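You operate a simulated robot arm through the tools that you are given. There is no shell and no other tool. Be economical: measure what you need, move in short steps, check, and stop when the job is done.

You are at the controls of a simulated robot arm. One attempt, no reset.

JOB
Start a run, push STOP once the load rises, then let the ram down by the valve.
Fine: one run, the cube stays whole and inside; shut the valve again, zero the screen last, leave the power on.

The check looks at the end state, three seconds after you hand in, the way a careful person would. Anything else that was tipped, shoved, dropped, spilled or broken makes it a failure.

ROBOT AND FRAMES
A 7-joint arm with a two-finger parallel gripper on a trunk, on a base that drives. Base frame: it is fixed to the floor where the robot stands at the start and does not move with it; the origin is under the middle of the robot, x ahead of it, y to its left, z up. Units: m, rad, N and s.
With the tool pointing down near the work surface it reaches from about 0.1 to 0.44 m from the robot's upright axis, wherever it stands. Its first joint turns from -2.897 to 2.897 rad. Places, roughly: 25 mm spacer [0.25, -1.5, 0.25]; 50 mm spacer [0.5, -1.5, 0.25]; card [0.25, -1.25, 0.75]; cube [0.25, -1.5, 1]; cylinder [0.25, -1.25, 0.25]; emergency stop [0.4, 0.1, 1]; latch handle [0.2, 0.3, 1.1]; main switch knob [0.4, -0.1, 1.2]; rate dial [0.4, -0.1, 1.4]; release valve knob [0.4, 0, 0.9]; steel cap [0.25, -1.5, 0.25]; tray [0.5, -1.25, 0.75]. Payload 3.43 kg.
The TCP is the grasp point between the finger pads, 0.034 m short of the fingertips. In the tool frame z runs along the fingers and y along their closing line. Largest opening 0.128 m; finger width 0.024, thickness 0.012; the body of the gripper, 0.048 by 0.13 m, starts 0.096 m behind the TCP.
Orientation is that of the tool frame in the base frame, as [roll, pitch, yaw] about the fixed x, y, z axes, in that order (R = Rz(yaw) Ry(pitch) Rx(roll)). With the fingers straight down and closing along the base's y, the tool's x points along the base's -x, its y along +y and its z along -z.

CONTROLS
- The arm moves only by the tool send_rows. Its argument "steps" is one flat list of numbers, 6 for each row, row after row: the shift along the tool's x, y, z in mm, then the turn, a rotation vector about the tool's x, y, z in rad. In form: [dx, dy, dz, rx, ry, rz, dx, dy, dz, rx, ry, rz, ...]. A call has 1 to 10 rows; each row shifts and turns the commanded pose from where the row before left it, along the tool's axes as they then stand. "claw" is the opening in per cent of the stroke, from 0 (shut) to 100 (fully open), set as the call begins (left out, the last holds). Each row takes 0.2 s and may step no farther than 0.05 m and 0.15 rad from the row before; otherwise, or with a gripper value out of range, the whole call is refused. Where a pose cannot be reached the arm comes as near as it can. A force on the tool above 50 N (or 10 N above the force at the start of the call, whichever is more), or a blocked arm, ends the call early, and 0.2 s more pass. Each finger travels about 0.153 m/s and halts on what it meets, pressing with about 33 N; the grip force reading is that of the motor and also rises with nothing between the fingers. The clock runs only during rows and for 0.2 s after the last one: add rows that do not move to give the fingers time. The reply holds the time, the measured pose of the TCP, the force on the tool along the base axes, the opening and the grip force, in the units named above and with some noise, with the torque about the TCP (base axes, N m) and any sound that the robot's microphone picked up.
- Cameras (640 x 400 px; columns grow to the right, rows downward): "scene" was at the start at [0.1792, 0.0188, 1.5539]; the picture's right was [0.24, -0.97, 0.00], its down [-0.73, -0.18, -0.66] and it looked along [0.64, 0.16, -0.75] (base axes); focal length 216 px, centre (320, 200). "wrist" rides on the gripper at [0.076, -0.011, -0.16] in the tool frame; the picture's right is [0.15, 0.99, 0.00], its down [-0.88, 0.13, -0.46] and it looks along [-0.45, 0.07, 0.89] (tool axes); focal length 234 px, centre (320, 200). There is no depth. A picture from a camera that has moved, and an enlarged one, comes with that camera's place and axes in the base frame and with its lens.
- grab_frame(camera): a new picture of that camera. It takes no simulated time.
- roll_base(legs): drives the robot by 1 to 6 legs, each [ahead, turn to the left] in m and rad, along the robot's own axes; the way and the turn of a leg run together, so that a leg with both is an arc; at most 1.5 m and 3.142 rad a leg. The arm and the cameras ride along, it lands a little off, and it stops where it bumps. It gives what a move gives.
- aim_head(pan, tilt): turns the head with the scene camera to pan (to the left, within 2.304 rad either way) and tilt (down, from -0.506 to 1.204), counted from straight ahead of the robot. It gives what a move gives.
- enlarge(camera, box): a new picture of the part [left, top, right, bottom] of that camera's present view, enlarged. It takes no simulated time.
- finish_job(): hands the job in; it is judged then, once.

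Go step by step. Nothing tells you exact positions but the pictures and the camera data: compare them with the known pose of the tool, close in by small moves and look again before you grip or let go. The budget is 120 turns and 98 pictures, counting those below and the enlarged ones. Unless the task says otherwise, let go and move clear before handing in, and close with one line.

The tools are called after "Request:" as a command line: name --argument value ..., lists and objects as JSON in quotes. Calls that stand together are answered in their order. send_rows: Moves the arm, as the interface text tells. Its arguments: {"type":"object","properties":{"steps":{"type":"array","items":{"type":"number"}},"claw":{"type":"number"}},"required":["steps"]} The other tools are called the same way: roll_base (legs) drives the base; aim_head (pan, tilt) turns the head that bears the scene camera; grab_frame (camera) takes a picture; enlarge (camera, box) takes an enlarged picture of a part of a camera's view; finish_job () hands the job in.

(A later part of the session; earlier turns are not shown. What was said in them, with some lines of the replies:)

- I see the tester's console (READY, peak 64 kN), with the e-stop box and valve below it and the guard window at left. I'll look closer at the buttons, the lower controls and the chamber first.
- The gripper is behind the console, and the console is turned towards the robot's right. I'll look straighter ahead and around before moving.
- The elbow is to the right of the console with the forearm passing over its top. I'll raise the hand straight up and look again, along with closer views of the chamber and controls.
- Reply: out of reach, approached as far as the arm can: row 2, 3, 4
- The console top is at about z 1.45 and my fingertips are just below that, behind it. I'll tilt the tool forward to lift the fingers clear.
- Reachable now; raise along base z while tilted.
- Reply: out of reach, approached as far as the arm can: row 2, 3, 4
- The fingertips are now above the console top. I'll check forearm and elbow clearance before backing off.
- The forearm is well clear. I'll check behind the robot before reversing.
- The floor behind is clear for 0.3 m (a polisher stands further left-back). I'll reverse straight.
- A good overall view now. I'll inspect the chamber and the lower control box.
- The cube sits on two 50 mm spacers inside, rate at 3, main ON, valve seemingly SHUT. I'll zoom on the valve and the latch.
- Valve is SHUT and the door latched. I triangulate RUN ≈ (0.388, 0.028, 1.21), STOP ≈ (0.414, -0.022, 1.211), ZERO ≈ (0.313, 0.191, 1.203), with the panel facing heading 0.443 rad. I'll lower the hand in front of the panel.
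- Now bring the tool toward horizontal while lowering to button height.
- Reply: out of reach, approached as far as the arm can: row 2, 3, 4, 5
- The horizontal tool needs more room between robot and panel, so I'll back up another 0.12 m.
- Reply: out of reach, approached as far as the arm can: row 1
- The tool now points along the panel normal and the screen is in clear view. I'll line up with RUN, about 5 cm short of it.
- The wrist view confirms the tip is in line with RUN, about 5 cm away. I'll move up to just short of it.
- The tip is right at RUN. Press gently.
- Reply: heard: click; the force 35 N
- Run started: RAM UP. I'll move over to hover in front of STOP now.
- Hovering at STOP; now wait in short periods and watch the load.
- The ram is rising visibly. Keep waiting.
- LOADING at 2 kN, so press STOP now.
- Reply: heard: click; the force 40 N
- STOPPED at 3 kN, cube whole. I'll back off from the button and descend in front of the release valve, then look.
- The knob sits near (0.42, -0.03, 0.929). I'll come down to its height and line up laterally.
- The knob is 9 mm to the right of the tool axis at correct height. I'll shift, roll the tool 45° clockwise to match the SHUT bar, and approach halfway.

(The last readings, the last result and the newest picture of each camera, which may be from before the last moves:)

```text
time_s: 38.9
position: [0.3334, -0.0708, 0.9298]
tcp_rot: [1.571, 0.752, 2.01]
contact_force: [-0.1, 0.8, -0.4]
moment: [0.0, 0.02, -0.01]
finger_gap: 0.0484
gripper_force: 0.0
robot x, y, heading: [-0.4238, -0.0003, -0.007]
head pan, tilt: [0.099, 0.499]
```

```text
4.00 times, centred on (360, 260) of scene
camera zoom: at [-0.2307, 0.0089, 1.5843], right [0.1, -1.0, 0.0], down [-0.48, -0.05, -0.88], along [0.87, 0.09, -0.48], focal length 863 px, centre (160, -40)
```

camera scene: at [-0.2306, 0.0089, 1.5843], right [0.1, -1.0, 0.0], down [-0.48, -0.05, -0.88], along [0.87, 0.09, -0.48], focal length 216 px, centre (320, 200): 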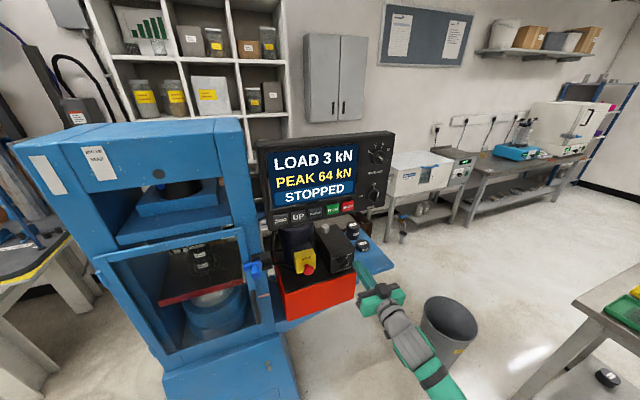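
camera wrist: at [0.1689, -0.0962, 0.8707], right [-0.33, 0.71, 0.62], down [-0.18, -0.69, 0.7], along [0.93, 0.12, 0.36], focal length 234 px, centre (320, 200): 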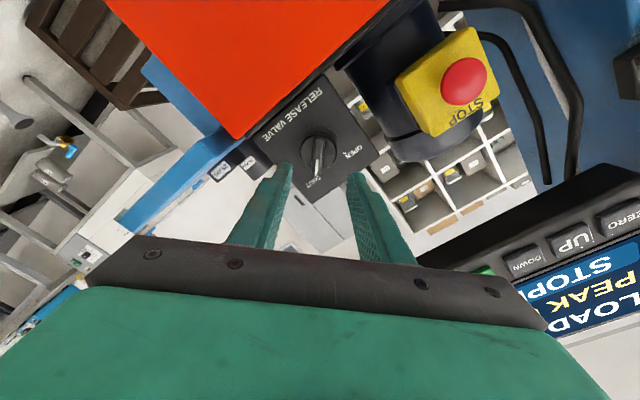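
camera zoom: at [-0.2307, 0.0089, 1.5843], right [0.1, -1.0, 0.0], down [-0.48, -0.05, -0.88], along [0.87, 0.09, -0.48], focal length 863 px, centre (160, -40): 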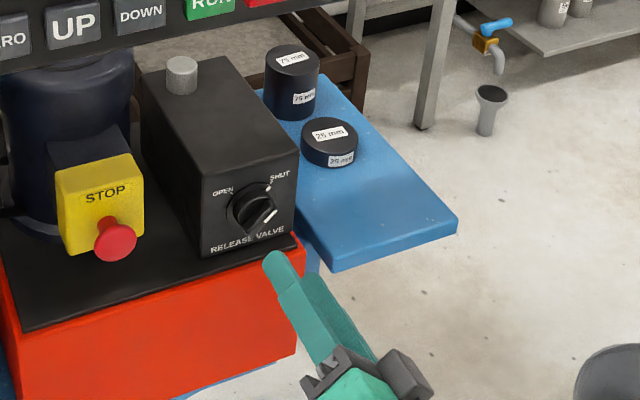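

The bar lies along the tool axis between the fingers. Advance further.

Request:
send_rows --steps '[0, 0, 20, 0, 0, 0, 0, 0, 20, 0, 0, 0]'

Request:
grab_frame --camera "wrist"

Request:
enlarge --camera "scene" --box '[310, 235, 390, 285]'

```text
time_s: 39.5
position: [0.3697, -0.0533, 0.9314]
tcp_rot: [1.569, 0.752, 2.01]
contact_force: [0.3, 0.1, 0.2]
moment: [0.01, 0.0, 0.02]
finger_gap: 0.0486
gripper_force: 0.2
robot x, y, heading: [-0.4258, -0.0017, -0.001]
head pan, tilt: [0.099, 0.499]
```

```text
55 pictures are left
camera wrist: at [0.2052, -0.0789, 0.871], right [-0.33, 0.71, 0.62], down [-0.18, -0.69, 0.7], along [0.93, 0.12, 0.36], focal length 234 px, centre (320, 200)
```

wrist: 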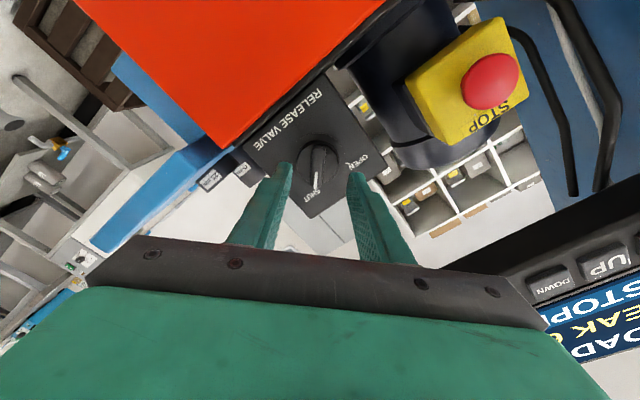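

```text
8.00 times, centred on (350, 260) of scene
camera zoom: at [-0.2306, 0.0089, 1.5843], right [0.1, -1.0, 0.0], down [-0.48, -0.05, -0.88], along [0.87, 0.09, -0.48], focal length 1726 px, centre (80, -280)
```

zoom: 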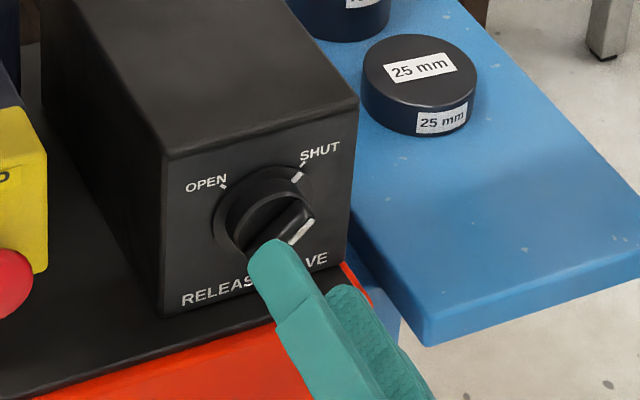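

Aligned; advance 16 mm so the pads straddle the bar.

Request:
send_rows --steps '[0, 0, 8, 0, 0, 0, 0, 0, 8, 0, 0, 0]'

Request:
enlarge --camera "scene" --box '[310, 235, 390, 285]'

Request:
enlarge --camera "wrist" --box '[240, 100, 400, 240]'

```text
time_s: 40.1
position: [0.3848, -0.0466, 0.9305]
tcp_rot: [1.571, 0.754, 2.01]
contact_force: [0.1, -0.6, -0.4]
moment: [0.03, 0.01, 0.03]
finger_gap: 0.0487
gripper_force: 0.2
robot x, y, heading: [-0.4269, -0.0, -0.003]
head pan, tilt: [0.099, 0.499]
```

```text
8.00 times, centred on (350, 260) of scene
camera zoom: at [-0.2305, 0.009, 1.5843], right [0.1, -1.0, 0.0], down [-0.48, -0.05, -0.88], along [0.87, 0.09, -0.48], focal length 1726 px, centre (80, -280)
```

zoom: 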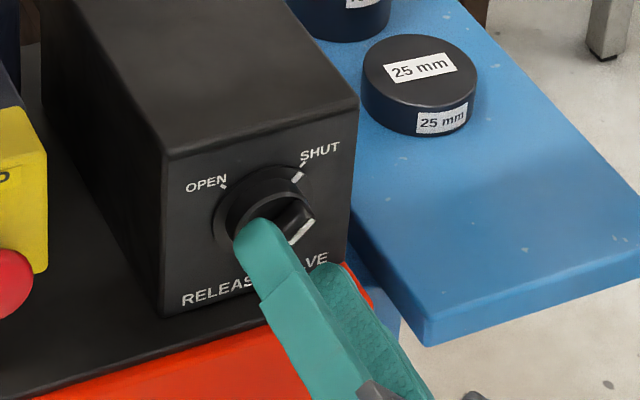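

```text
2.86 times, centred on (320, 170) of wrist
camera zoom: at [0.2191, -0.0715, 0.8711], right [-0.33, 0.71, 0.62], down [-0.18, -0.69, 0.7], along [0.93, 0.12, 0.36], focal length 669 px, centre (320, 286)
```

zoom: 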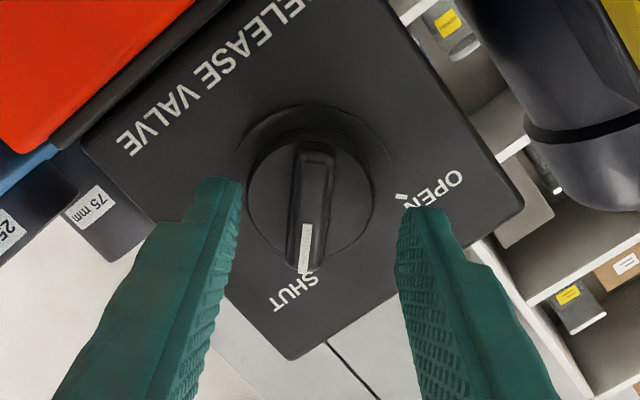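

The bar front is just at fingertip depth and 3 mm off centre; I'll correct and advance 12 mm more.

Request:
send_rows --steps '[0, -2.5, 6, 0, 0, 0, 0, 0, 6, 0, 0, 0]'

Request:
enlarge --camera "wrist" --box '[240, 100, 400, 240]'

```text
time_s: 40.7
position: [0.3965, -0.0441, 0.9279]
tcp_rot: [1.571, 0.752, 2.01]
contact_force: [-0.9, -0.1, 0.1]
moment: [-0.01, -0.03, 0.01]
finger_gap: 0.0488
gripper_force: 0.0
robot x, y, heading: [-0.4248, -0.0019, -0.006]
head pan, tilt: [0.099, 0.499]
```

```text
2.86 times, centred on (320, 170) of wrist
camera zoom: at [0.2311, -0.0683, 0.8687], right [-0.33, 0.71, 0.62], down [-0.18, -0.69, 0.7], along [0.93, 0.12, 0.36], focal length 669 px, centre (320, 286)
```

zoom: 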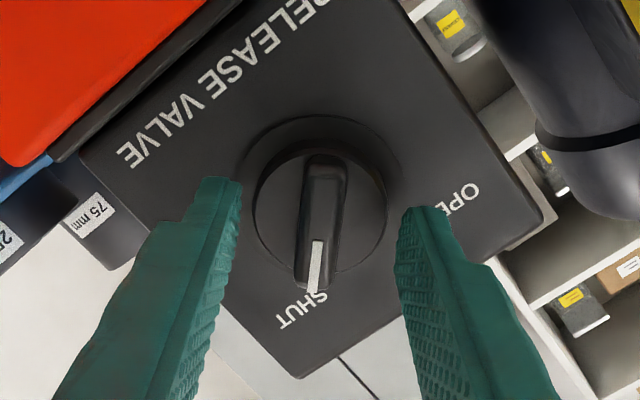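

The pads now straddle the bar. Close on it.

Request:
send_rows --steps '[0, 0, 0, 0, 0, 0, 0, 0, 0, 0, 0, 0, 0, 0, 0, 0, 0, 0]' --claw 0

Request:
enlarge --camera "wrist" --box '[240, 100, 400, 240]'

```text
time_s: 41.5
position: [0.3948, -0.0433, 0.928]
tcp_rot: [1.572, 0.753, 2.011]
contact_force: [2.5, 0.1, -1.4]
moment: [-0.91, -0.57, 0.2]
finger_gap: 0.0131
gripper_force: 45.0
robot x, y, heading: [-0.418, 0.0008, -0.002]
head pan, tilt: [0.099, 0.499]
```

```text
2.86 times, centred on (320, 170) of wrist
camera zoom: at [0.2311, -0.0685, 0.8687], right [-0.33, 0.71, 0.62], down [-0.18, -0.69, 0.7], along [0.93, 0.12, 0.36], focal length 669 px, centre (320, 286)
```

zoom: 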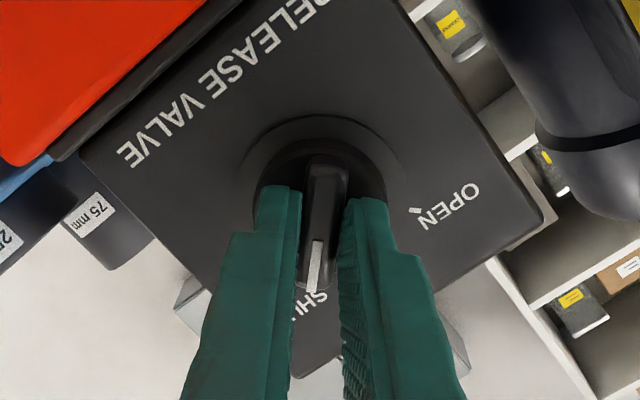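

Gripped. Turn counter-clockwise toward OPEN, half first.

Request:
send_rows --steps '[0, 0, 0, 0, 0, -0.1, 0, 0, 0, 0, 0, -0.1, 0, 0, 0, 0, 0, -0.1, 0, 0, 0, 0, 0, -0.1, 0, 0, 0, 0, 0, -0.1]'

Request:
enlarge --camera "wrist" --box '[240, 100, 400, 240]'

Request:
enlarge --camera "scene" --box '[150, 130, 410, 300]'

```text
time_s: 42.7
position: [0.3952, -0.0443, 0.9284]
tcp_rot: [1.574, 1.255, 2.015]
contact_force: [-7.9, 0.3, -6.0]
moment: [0.4, -0.79, 0.16]
finger_gap: 0.0128
gripper_force: 45.3
robot x, y, heading: [-0.4221, -0.0007, 0.002]
head pan, tilt: [0.099, 0.499]
```

```text
2.86 times, centred on (320, 170) of wrist
camera zoom: at [0.246, -0.1002, 0.853], right [-0.42, 0.89, 0.17], down [-0.35, -0.33, 0.88], along [0.84, 0.31, 0.45], focal length 669 px, centre (320, 286)
```

zoom: 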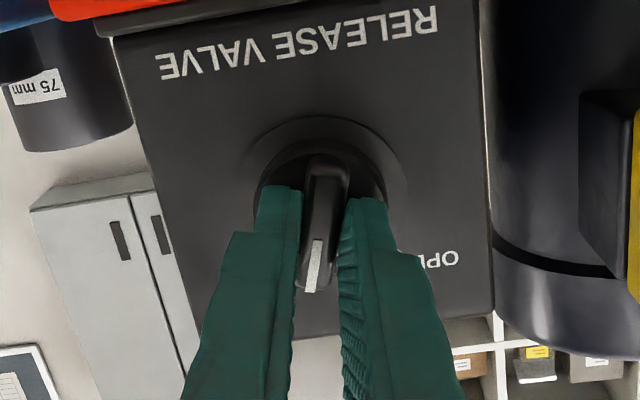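

```text
2.35 times, centred on (280, 215) of scene
camera zoom: at [-0.2307, 0.0089, 1.5843], right [0.1, -1.0, 0.0], down [-0.48, -0.05, -0.88], along [0.87, 0.09, -0.48], focal length 508 px, centre (414, 165)
```

zoom: 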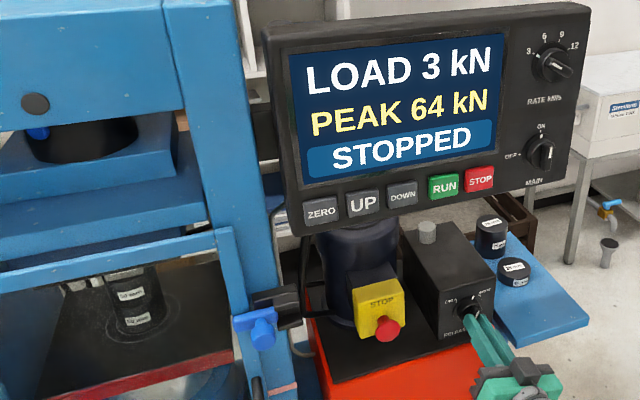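

Turning smoothly; continue.

Request:
send_rows --steps '[0, 0, 0, 0, 0, -0.12, 0, 0, 0, 0, 0, -0.12, 0, 0, 0, 0, 0, -0.12, 0, 0, 0, 0, 0, -0.12, 0, 0, 0, 0, 0, -0.12, 0, 0, 0, 0, 0, -0.12, 0, 0, 0, 0, 0, -0.12]'

Request:
enlarge --camera "wrist" --box '[240, 100, 400, 240]'

Request:
enlarge --camera "scene" --box '[150, 130, 410, 300]'

```text
time_s: 44.4
position: [0.3979, -0.0447, 0.9293]
tcp_rot: [-1.6, 1.08, -1.138]
contact_force: [-8.4, 1.8, 2.1]
moment: [-0.38, 0.66, -0.38]
finger_gap: 0.0129
gripper_force: 45.1
out of reach, approached as far as the arm can: row 7
robot x, y, heading: [-0.4227, 0.0018, -0.001]
head pan, tilt: [0.099, 0.499]
stopped in row 7: the force on the tool passed its limit at 68 N (the readings are from after the stop); the commanded pose is now the measured one
```

```text
2.86 times, centred on (320, 170) of wrist
camera zoom: at [0.2739, -0.1567, 0.8702], right [-0.36, 0.72, -0.6], down [-0.63, 0.28, 0.72], along [0.68, 0.64, 0.35], focal length 669 px, centre (320, 286)
```

zoom: 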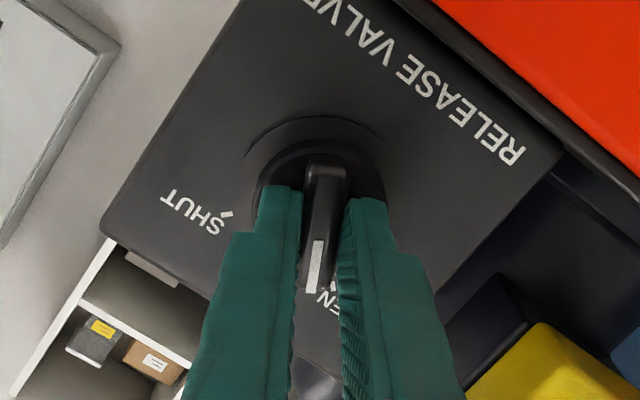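

```text
2.35 times, centred on (280, 215) of scene
camera zoom: at [-0.2312, 0.009, 1.5844], right [0.1, -1.0, 0.0], down [-0.48, -0.05, -0.88], along [0.87, 0.09, -0.48], focal length 508 px, centre (414, 165)
```

zoom: 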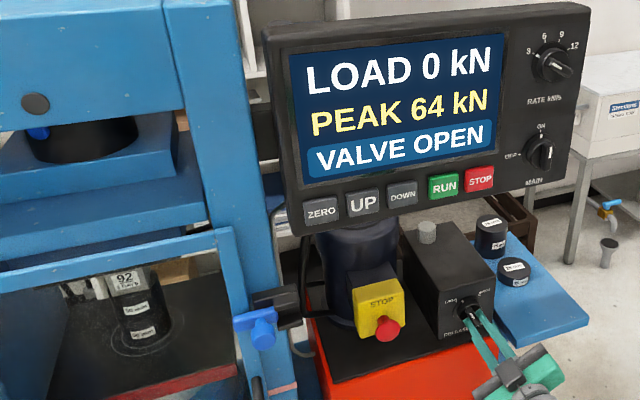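

VALVE OPEN, load 0 and the ram going down. Hold and wait for it to reach the bottom.

Request:
send_rows --steps '[0, 0, 0, 0, 0, 0, 0, 0, 0, 0, 0, 0, 0, 0, 0, 0, 0, 0, 0, 0, 0, 0, 0, 0, 0, 0, 0, 0, 0, 0, 0, 0, 0, 0, 0, 0, 0, 0, 0, 0, 0, 0, 0, 0, 0, 0, 0, 0, 0, 0, 0, 0, 0, 0, 0, 0, 0, 0, 0, 0]'

Request:
send_rows --steps '[0, 0, 0, 0, 0, 0, 0, 0, 0, 0, 0, 0, 0, 0, 0, 0, 0, 0, 0, 0, 0, 0, 0, 0, 0, 0, 0, 0, 0, 0, 0, 0, 0, 0, 0, 0, 0, 0, 0, 0, 0, 0, 0, 0, 0, 0, 0, 0, 0, 0, 0, 0, 0, 0, 0, 0, 0, 0, 0, 0]'

Request:
enlarge --camera "scene" --box '[150, 130, 410, 300]'

Request:
send_rows --steps '[0, 0, 0, 0, 0, 0, 0, 0, 0, 0, 0, 0, 0, 0, 0, 0, 0, 0, 0, 0, 0, 0, 0, 0, 0, 0, 0, 0, 0, 0, 0, 0, 0, 0, 0, 0, 0, 0, 0, 0, 0, 0, 0, 0, 0, 0, 0, 0, 0, 0, 0, 0, 0, 0, 0, 0, 0, 0, 0, 0]'

Request:
enlarge --camera "scene" --box '[150, 130, 410, 300]'

```text
time_s: 46.5
position: [0.3978, -0.0438, 0.9285]
tcp_rot: [-1.603, 1.08, -1.138]
contact_force: [-14.6, 1.9, 2.4]
moment: [0.28, -0.5, 0.48]
finger_gap: 0.013
gripper_force: 45.4
robot x, y, heading: [-0.4239, 0.002, 0.001]
head pan, tilt: [0.099, 0.499]
```

```text
time_s: 48.8
position: [0.398, -0.044, 0.9296]
tcp_rot: [-1.603, 1.078, -1.139]
contact_force: [-15.3, 3.1, 2.5]
moment: [0.03, -0.06, 0.27]
finger_gap: 0.0131
gripper_force: 45.0
robot x, y, heading: [-0.4257, 0.0019, -0.006]
head pan, tilt: [0.099, 0.499]
```

```text
2.35 times, centred on (280, 215) of scene
camera zoom: at [-0.2314, 0.0091, 1.5844], right [0.1, -1.0, 0.0], down [-0.48, -0.05, -0.88], along [0.87, 0.09, -0.48], focal length 508 px, centre (414, 165)
```

zoom: 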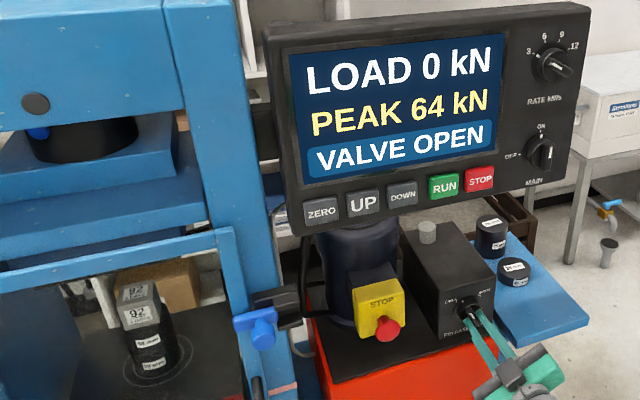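

```text
time_s: 51.0
position: [0.3975, -0.0443, 0.9286]
tcp_rot: [-1.601, 1.078, -1.14]
contact_force: [-15.1, 3.7, 2.8]
moment: [0.02, -0.12, 0.25]
finger_gap: 0.0128
gripper_force: 44.9
robot x, y, heading: [-0.4242, 0.0006, 0.001]
head pan, tilt: [0.099, 0.499]
```

```text
2.35 times, centred on (280, 215) of scene
camera zoom: at [-0.2314, 0.0091, 1.5844], right [0.1, -1.0, 0.0], down [-0.48, -0.05, -0.88], along [0.87, 0.09, -0.48], focal length 508 px, centre (414, 165)
```

zoom: 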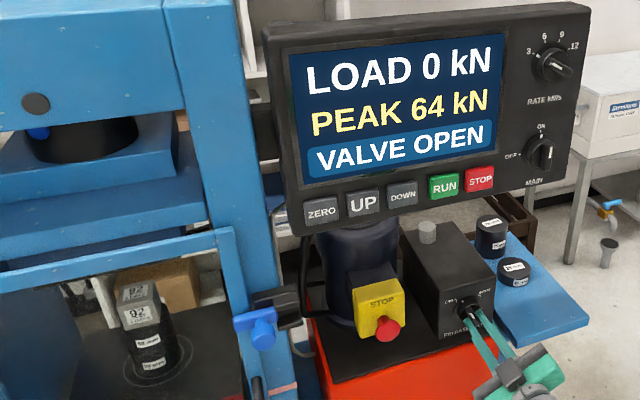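

The ram is fully down with the cube whole. Now turn the knob back to SHUT.

Request:
send_rows --steps '[0, 0, 0, 0, 0, 0.13, 0, 0, 0, 0, 0, 0.13, 0, 0, 0, 0, 0, 0.13, 0, 0, 0, 0, 0, 0.13, 0, 0, 0, 0, 0, 0.13, 0, 0, 0, 0, 0, 0.13, 0, 0, 0, 0, 0, 0.13, 0, 0, 0, 0, 0, 0.13, 0, 0, 0, 0, 0, 0.13]'

Request:
send_rows --steps '[0, 0, 0, 0, 0, 0.07, 0, 0, 0, 0, 0, 0.07, 0, 0, 0, 0, 0, 0.03, 0, 0, 0, 0, 0, 0]'

Request:
enlarge --camera "wrist" --box '[240, 100, 400, 240]'

Request:
enlarge --camera "scene" --box '[150, 130, 410, 300]'

```text
time_s: 53.0
position: [0.3974, -0.043, 0.929]
tcp_rot: [1.594, 0.89, 2.049]
contact_force: [-19.3, 3.5, 4.3]
moment: [-0.1, 0.27, 1.15]
finger_gap: 0.0128
gripper_force: 45.0
robot x, y, heading: [-0.425, 0.0023, -0.001]
head pan, tilt: [0.099, 0.499]
```

```text
time_s: 54.0
position: [0.3977, -0.0427, 0.9289]
tcp_rot: [1.591, 0.723, 2.043]
contact_force: [-17.9, 6.9, 2.1]
moment: [-0.99, -0.82, 0.65]
finger_gap: 0.0137
gripper_force: 45.1
robot x, y, heading: [-0.4303, 0.0012, -0.001]
head pan, tilt: [0.099, 0.499]
```

```text
2.86 times, centred on (320, 170) of wrist
camera zoom: at [0.2318, -0.071, 0.8733], right [-0.33, 0.69, 0.64], down [-0.14, -0.71, 0.69], along [0.93, 0.13, 0.33], focal length 669 px, centre (320, 286)
```

zoom: 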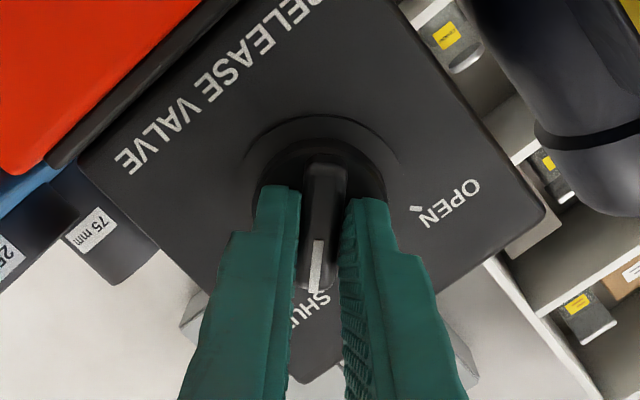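

```text
2.35 times, centred on (280, 215) of scene
camera zoom: at [-0.2315, 0.0093, 1.5844], right [0.1, -1.0, 0.0], down [-0.48, -0.05, -0.88], along [0.87, 0.09, -0.48], focal length 508 px, centre (414, 165)
```

zoom: 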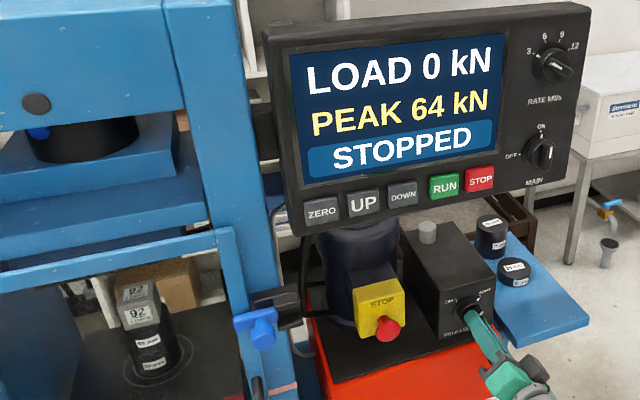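

The valve is shut and the screen says STOPPED. Release the knob and back straight out.

Request:
send_rows --steps '[0, 0, 0, 0, 0, 0, 0, 0, 0, 0, 0, 0, 0, 0, -20, 0, 0, 0, 0, 0, -30, 0, 0, 0, 0, 0, -40, 0, 0, 0]' --claw 38

Request:
enlarge --camera "wrist" --box '[200, 60, 440, 240]'

```text
time_s: 55.1
position: [0.3195, -0.0847, 0.931]
tcp_rot: [1.592, 0.722, 2.046]
contact_force: [0.3, 0.5, -0.5]
moment: [-0.04, 0.01, -0.01]
finger_gap: 0.0486
gripper_force: 0.2
robot x, y, heading: [-0.4234, 0.003, -0.002]
head pan, tilt: [0.099, 0.499]
```

```text
2.22 times, centred on (320, 150) of wrist
camera zoom: at [0.1535, -0.1125, 0.8745], right [-0.33, 0.69, 0.65], down [-0.14, -0.71, 0.69], along [0.93, 0.13, 0.33], focal length 520 px, centre (320, 311)
```

zoom: 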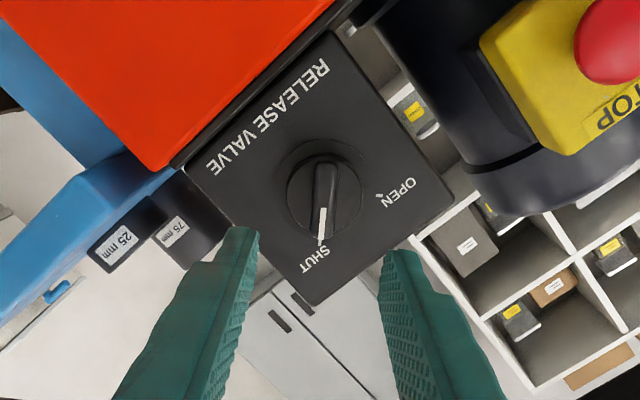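

The knob points at SHUT. I'll close the fingers, roll back upright and rise to button height.

Request:
send_rows --steps '[0, 0, -30, 0, 0, 0, 0, 0, 0, 0, 0, -0.15, 0, 0, 0, 0, 0, -0.15, 0, 0, 0, 0, 0, -0.15, 0, 0, 0, 0, 0, -0.15, 0, 0, 0, 0, 0, -0.15, -40, 0, 0, 0, 0, 0, -40, 0, 0, 0, 0, 0, -40, 0, 0, 0, 0, 0]' --claw 0

Request:
send_rows --steps '[-40, 0, 0, 0, 0, 0, -40, 20, 0, 0, 0, 0, -40, 20, 0, 0, 0, 0, -34, 35, 0, 0, 0, 0, 0, 45, 0, 0, 0, 0, 0, 45, 0, 0, 0, 0, 0, 45, 0, 0, 0, 0, 0, 40, 0, 0, 0, 0]'

Request:
grab_frame --camera "wrist"

Request:
grab_frame --camera "scene"

```text
time_s: 57.1
position: [0.2956, -0.1096, 1.0504]
tcp_rot: [1.731, 1.471, 2.191]
contact_force: [0.0, -0.2, -0.1]
moment: [-0.01, -0.01, -0.02]
finger_gap: 0.0003
gripper_force: 32.8
robot x, y, heading: [-0.4236, 0.0003, 0.002]
head pan, tilt: [0.099, 0.499]
```

```text
time_s: 59.0
position: [0.1961, 0.1022, 1.2269]
tcp_rot: [1.718, 1.471, 2.176]
contact_force: [-0.3, 0.2, -0.1]
moment: [0.01, 0.01, 0.0]
finger_gap: 0.0
gripper_force: 32.9
robot x, y, heading: [-0.4266, -0.0026, -0.002]
head pan, tilt: [0.099, 0.499]
```

```text
40 pictures are left
camera wrist: at [0.0529, 0.0275, 1.1523], right [-0.44, 0.9, -0.05], down [-0.42, -0.16, 0.9], along [0.79, 0.42, 0.44], focal length 234 px, centre (320, 200)
```

wrist: 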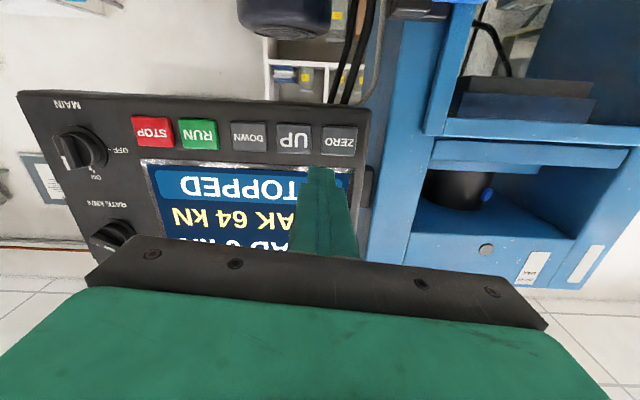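

```text
39 pictures are left
camera scene: at [-0.2308, 0.0087, 1.5843], right [0.1, -1.0, 0.0], down [-0.48, -0.05, -0.88], along [0.87, 0.09, -0.48], focal length 216 px, centre (320, 200)
```

scene: 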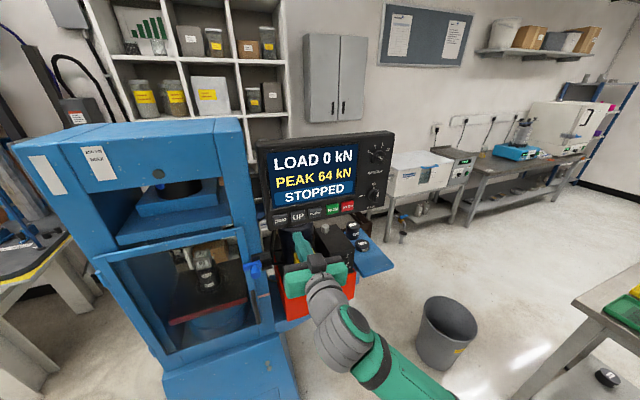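

ZERO is 25 mm left, 24 mm down and about 110 mm ahead of the tip. Align and approach to ~2 cm.

Request:
send_rows --steps '[22, 25, 0, 0, 0, 0, 0, 0, 40, 0, 0, 0, 0, 0, 40, 0, 0, 0, 0, 0, 10, 0, 0, 0]'

Request:
grab_frame --camera "wrist"

Request:
enlarge --camera "scene" --box '[250, 190, 350, 240]'

```text
time_s: 60.0
position: [0.2641, 0.1667, 1.2062]
tcp_rot: [1.732, 1.471, 2.189]
contact_force: [0.6, -0.3, -0.3]
moment: [-0.03, -0.03, 0.03]
finger_gap: 0.0
gripper_force: 32.7
robot x, y, heading: [-0.4244, 0.0004, -0.001]
head pan, tilt: [0.099, 0.499]
```

```text
38 pictures are left
camera wrist: at [0.1223, 0.0921, 1.1317], right [-0.44, 0.89, -0.05], down [-0.42, -0.16, 0.9], along [0.79, 0.42, 0.44], focal length 234 px, centre (320, 200)
```

wrist: 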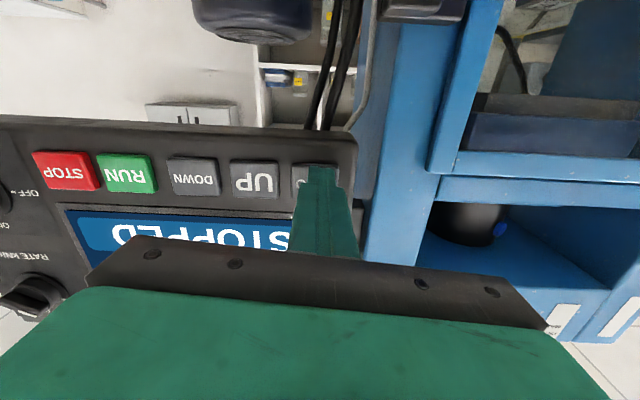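

```text
6.40 times, centred on (300, 215) of scene
camera zoom: at [-0.2307, 0.009, 1.5843], right [0.1, -1.0, 0.0], down [-0.48, -0.05, -0.88], along [0.87, 0.09, -0.48], focal length 1381 px, centre (448, 104)
```

zoom: 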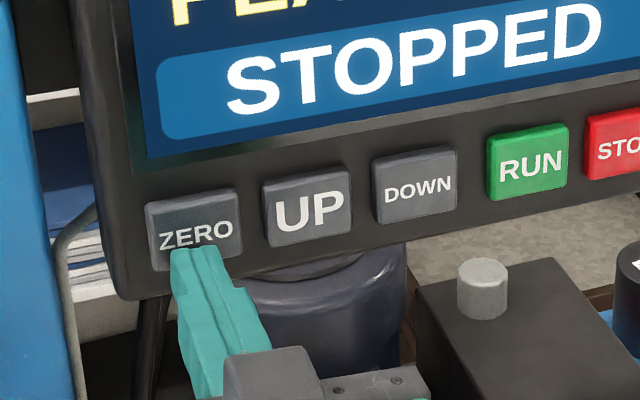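

Aligned on ZERO. Advance and press.

Request:
send_rows --steps '[0, 0, 13, 0, 0, 0, 0, 0, 5, 0, 0, 0, 0, 0, 4, 0, 0, 0, 0, 0, 3, 0, 0, 0]'

Request:
enlarge --camera "scene" --box '[250, 130, 410, 240]'

```text
time_s: 60.5
position: [0.275, 0.173, 1.206]
tcp_rot: [1.734, 1.469, 2.189]
contact_force: [-28.1, -15.5, -6.9]
moment: [0.22, 0.02, -0.07]
finger_gap: 0.0
gripper_force: 32.9
robot x, y, heading: [-0.4285, 0.0007, -0.0]
head pan, tilt: [0.099, 0.499]
heard: click
stopped in row 2: the force on the tool passed its limit at 55 N (the readings are from after the stop); the commanded pose is now the measured one
```

```text
3.64 times, centred on (330, 185) of scene
camera zoom: at [-0.2324, 0.0077, 1.5845], right [0.09, -1.0, 0.0], down [-0.48, -0.04, -0.88], along [0.87, 0.08, -0.48], focal length 785 px, centre (284, 254)
```

zoom: 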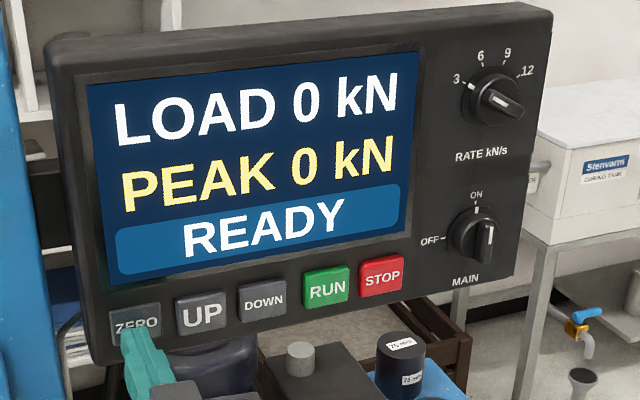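

Screen zeroed: LOAD 0, PEAK 0, READY. I'll back away and check everything a last time.

Request:
send_rows --steps '[0, 0, -20, 0, 0, 0, 0, 0, -40, 0, 0, 0, 0, -20, -30, 0, 0, 0, 0, -40, 0, 0, 0, 0, 0, -40, 0, 0, 0, 0]'

Request:
enlarge --camera "scene" --box '[80, 110, 420, 330]'

Request:
enlarge --camera "scene" --box '[150, 230, 230, 310]'

```text
time_s: 61.7
position: [0.24, 0.0448, 1.1994]
tcp_rot: [1.746, 1.469, 2.203]
contact_force: [0.0, -0.5, 0.2]
moment: [0.0, -0.01, -0.06]
finger_gap: 0.0003
gripper_force: 32.3
robot x, y, heading: [-0.4292, 0.0012, -0.008]
head pan, tilt: [0.099, 0.499]
```

```text
1.82 times, centred on (250, 220) of scene
camera zoom: at [-0.2311, 0.0087, 1.5844], right [0.09, -1.0, 0.0], down [-0.48, -0.05, -0.88], along [0.87, 0.08, -0.48], focal length 392 px, centre (447, 164)
```

zoom: 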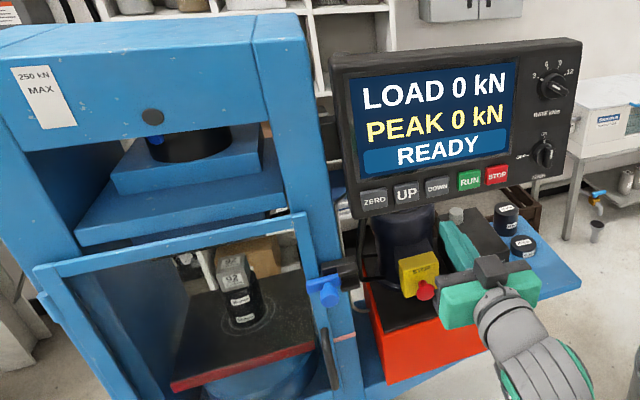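

```text
5.00 times, centred on (190, 270) of scene
camera zoom: at [-0.2311, 0.0087, 1.5844], right [0.09, -1.0, 0.0], down [-0.48, -0.05, -0.88], along [0.87, 0.08, -0.48], focal length 1079 px, centre (970, -150)
```

zoom: 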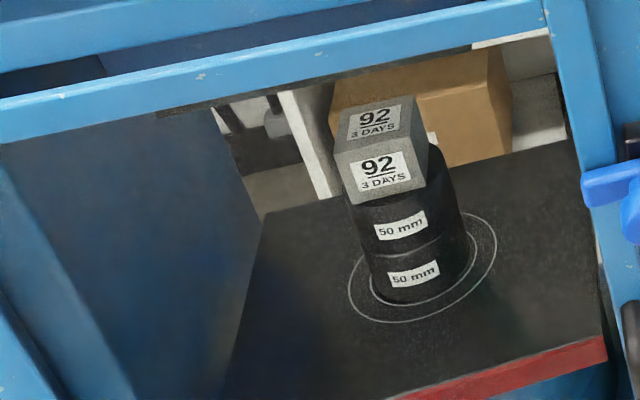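

The cube is whole and inside, the ram is down, the door latched, the valve shut, the screen zeroed at READY and the power on. The tool is clear, so I'm handing in.

Request:
finish_job

```text
The job is handed in.
```

I did one run: I pressed STOP at 3 kN, let the ram down by the valve and shut it again, then zeroed the screen last; the power is on and the cube is whole inside.
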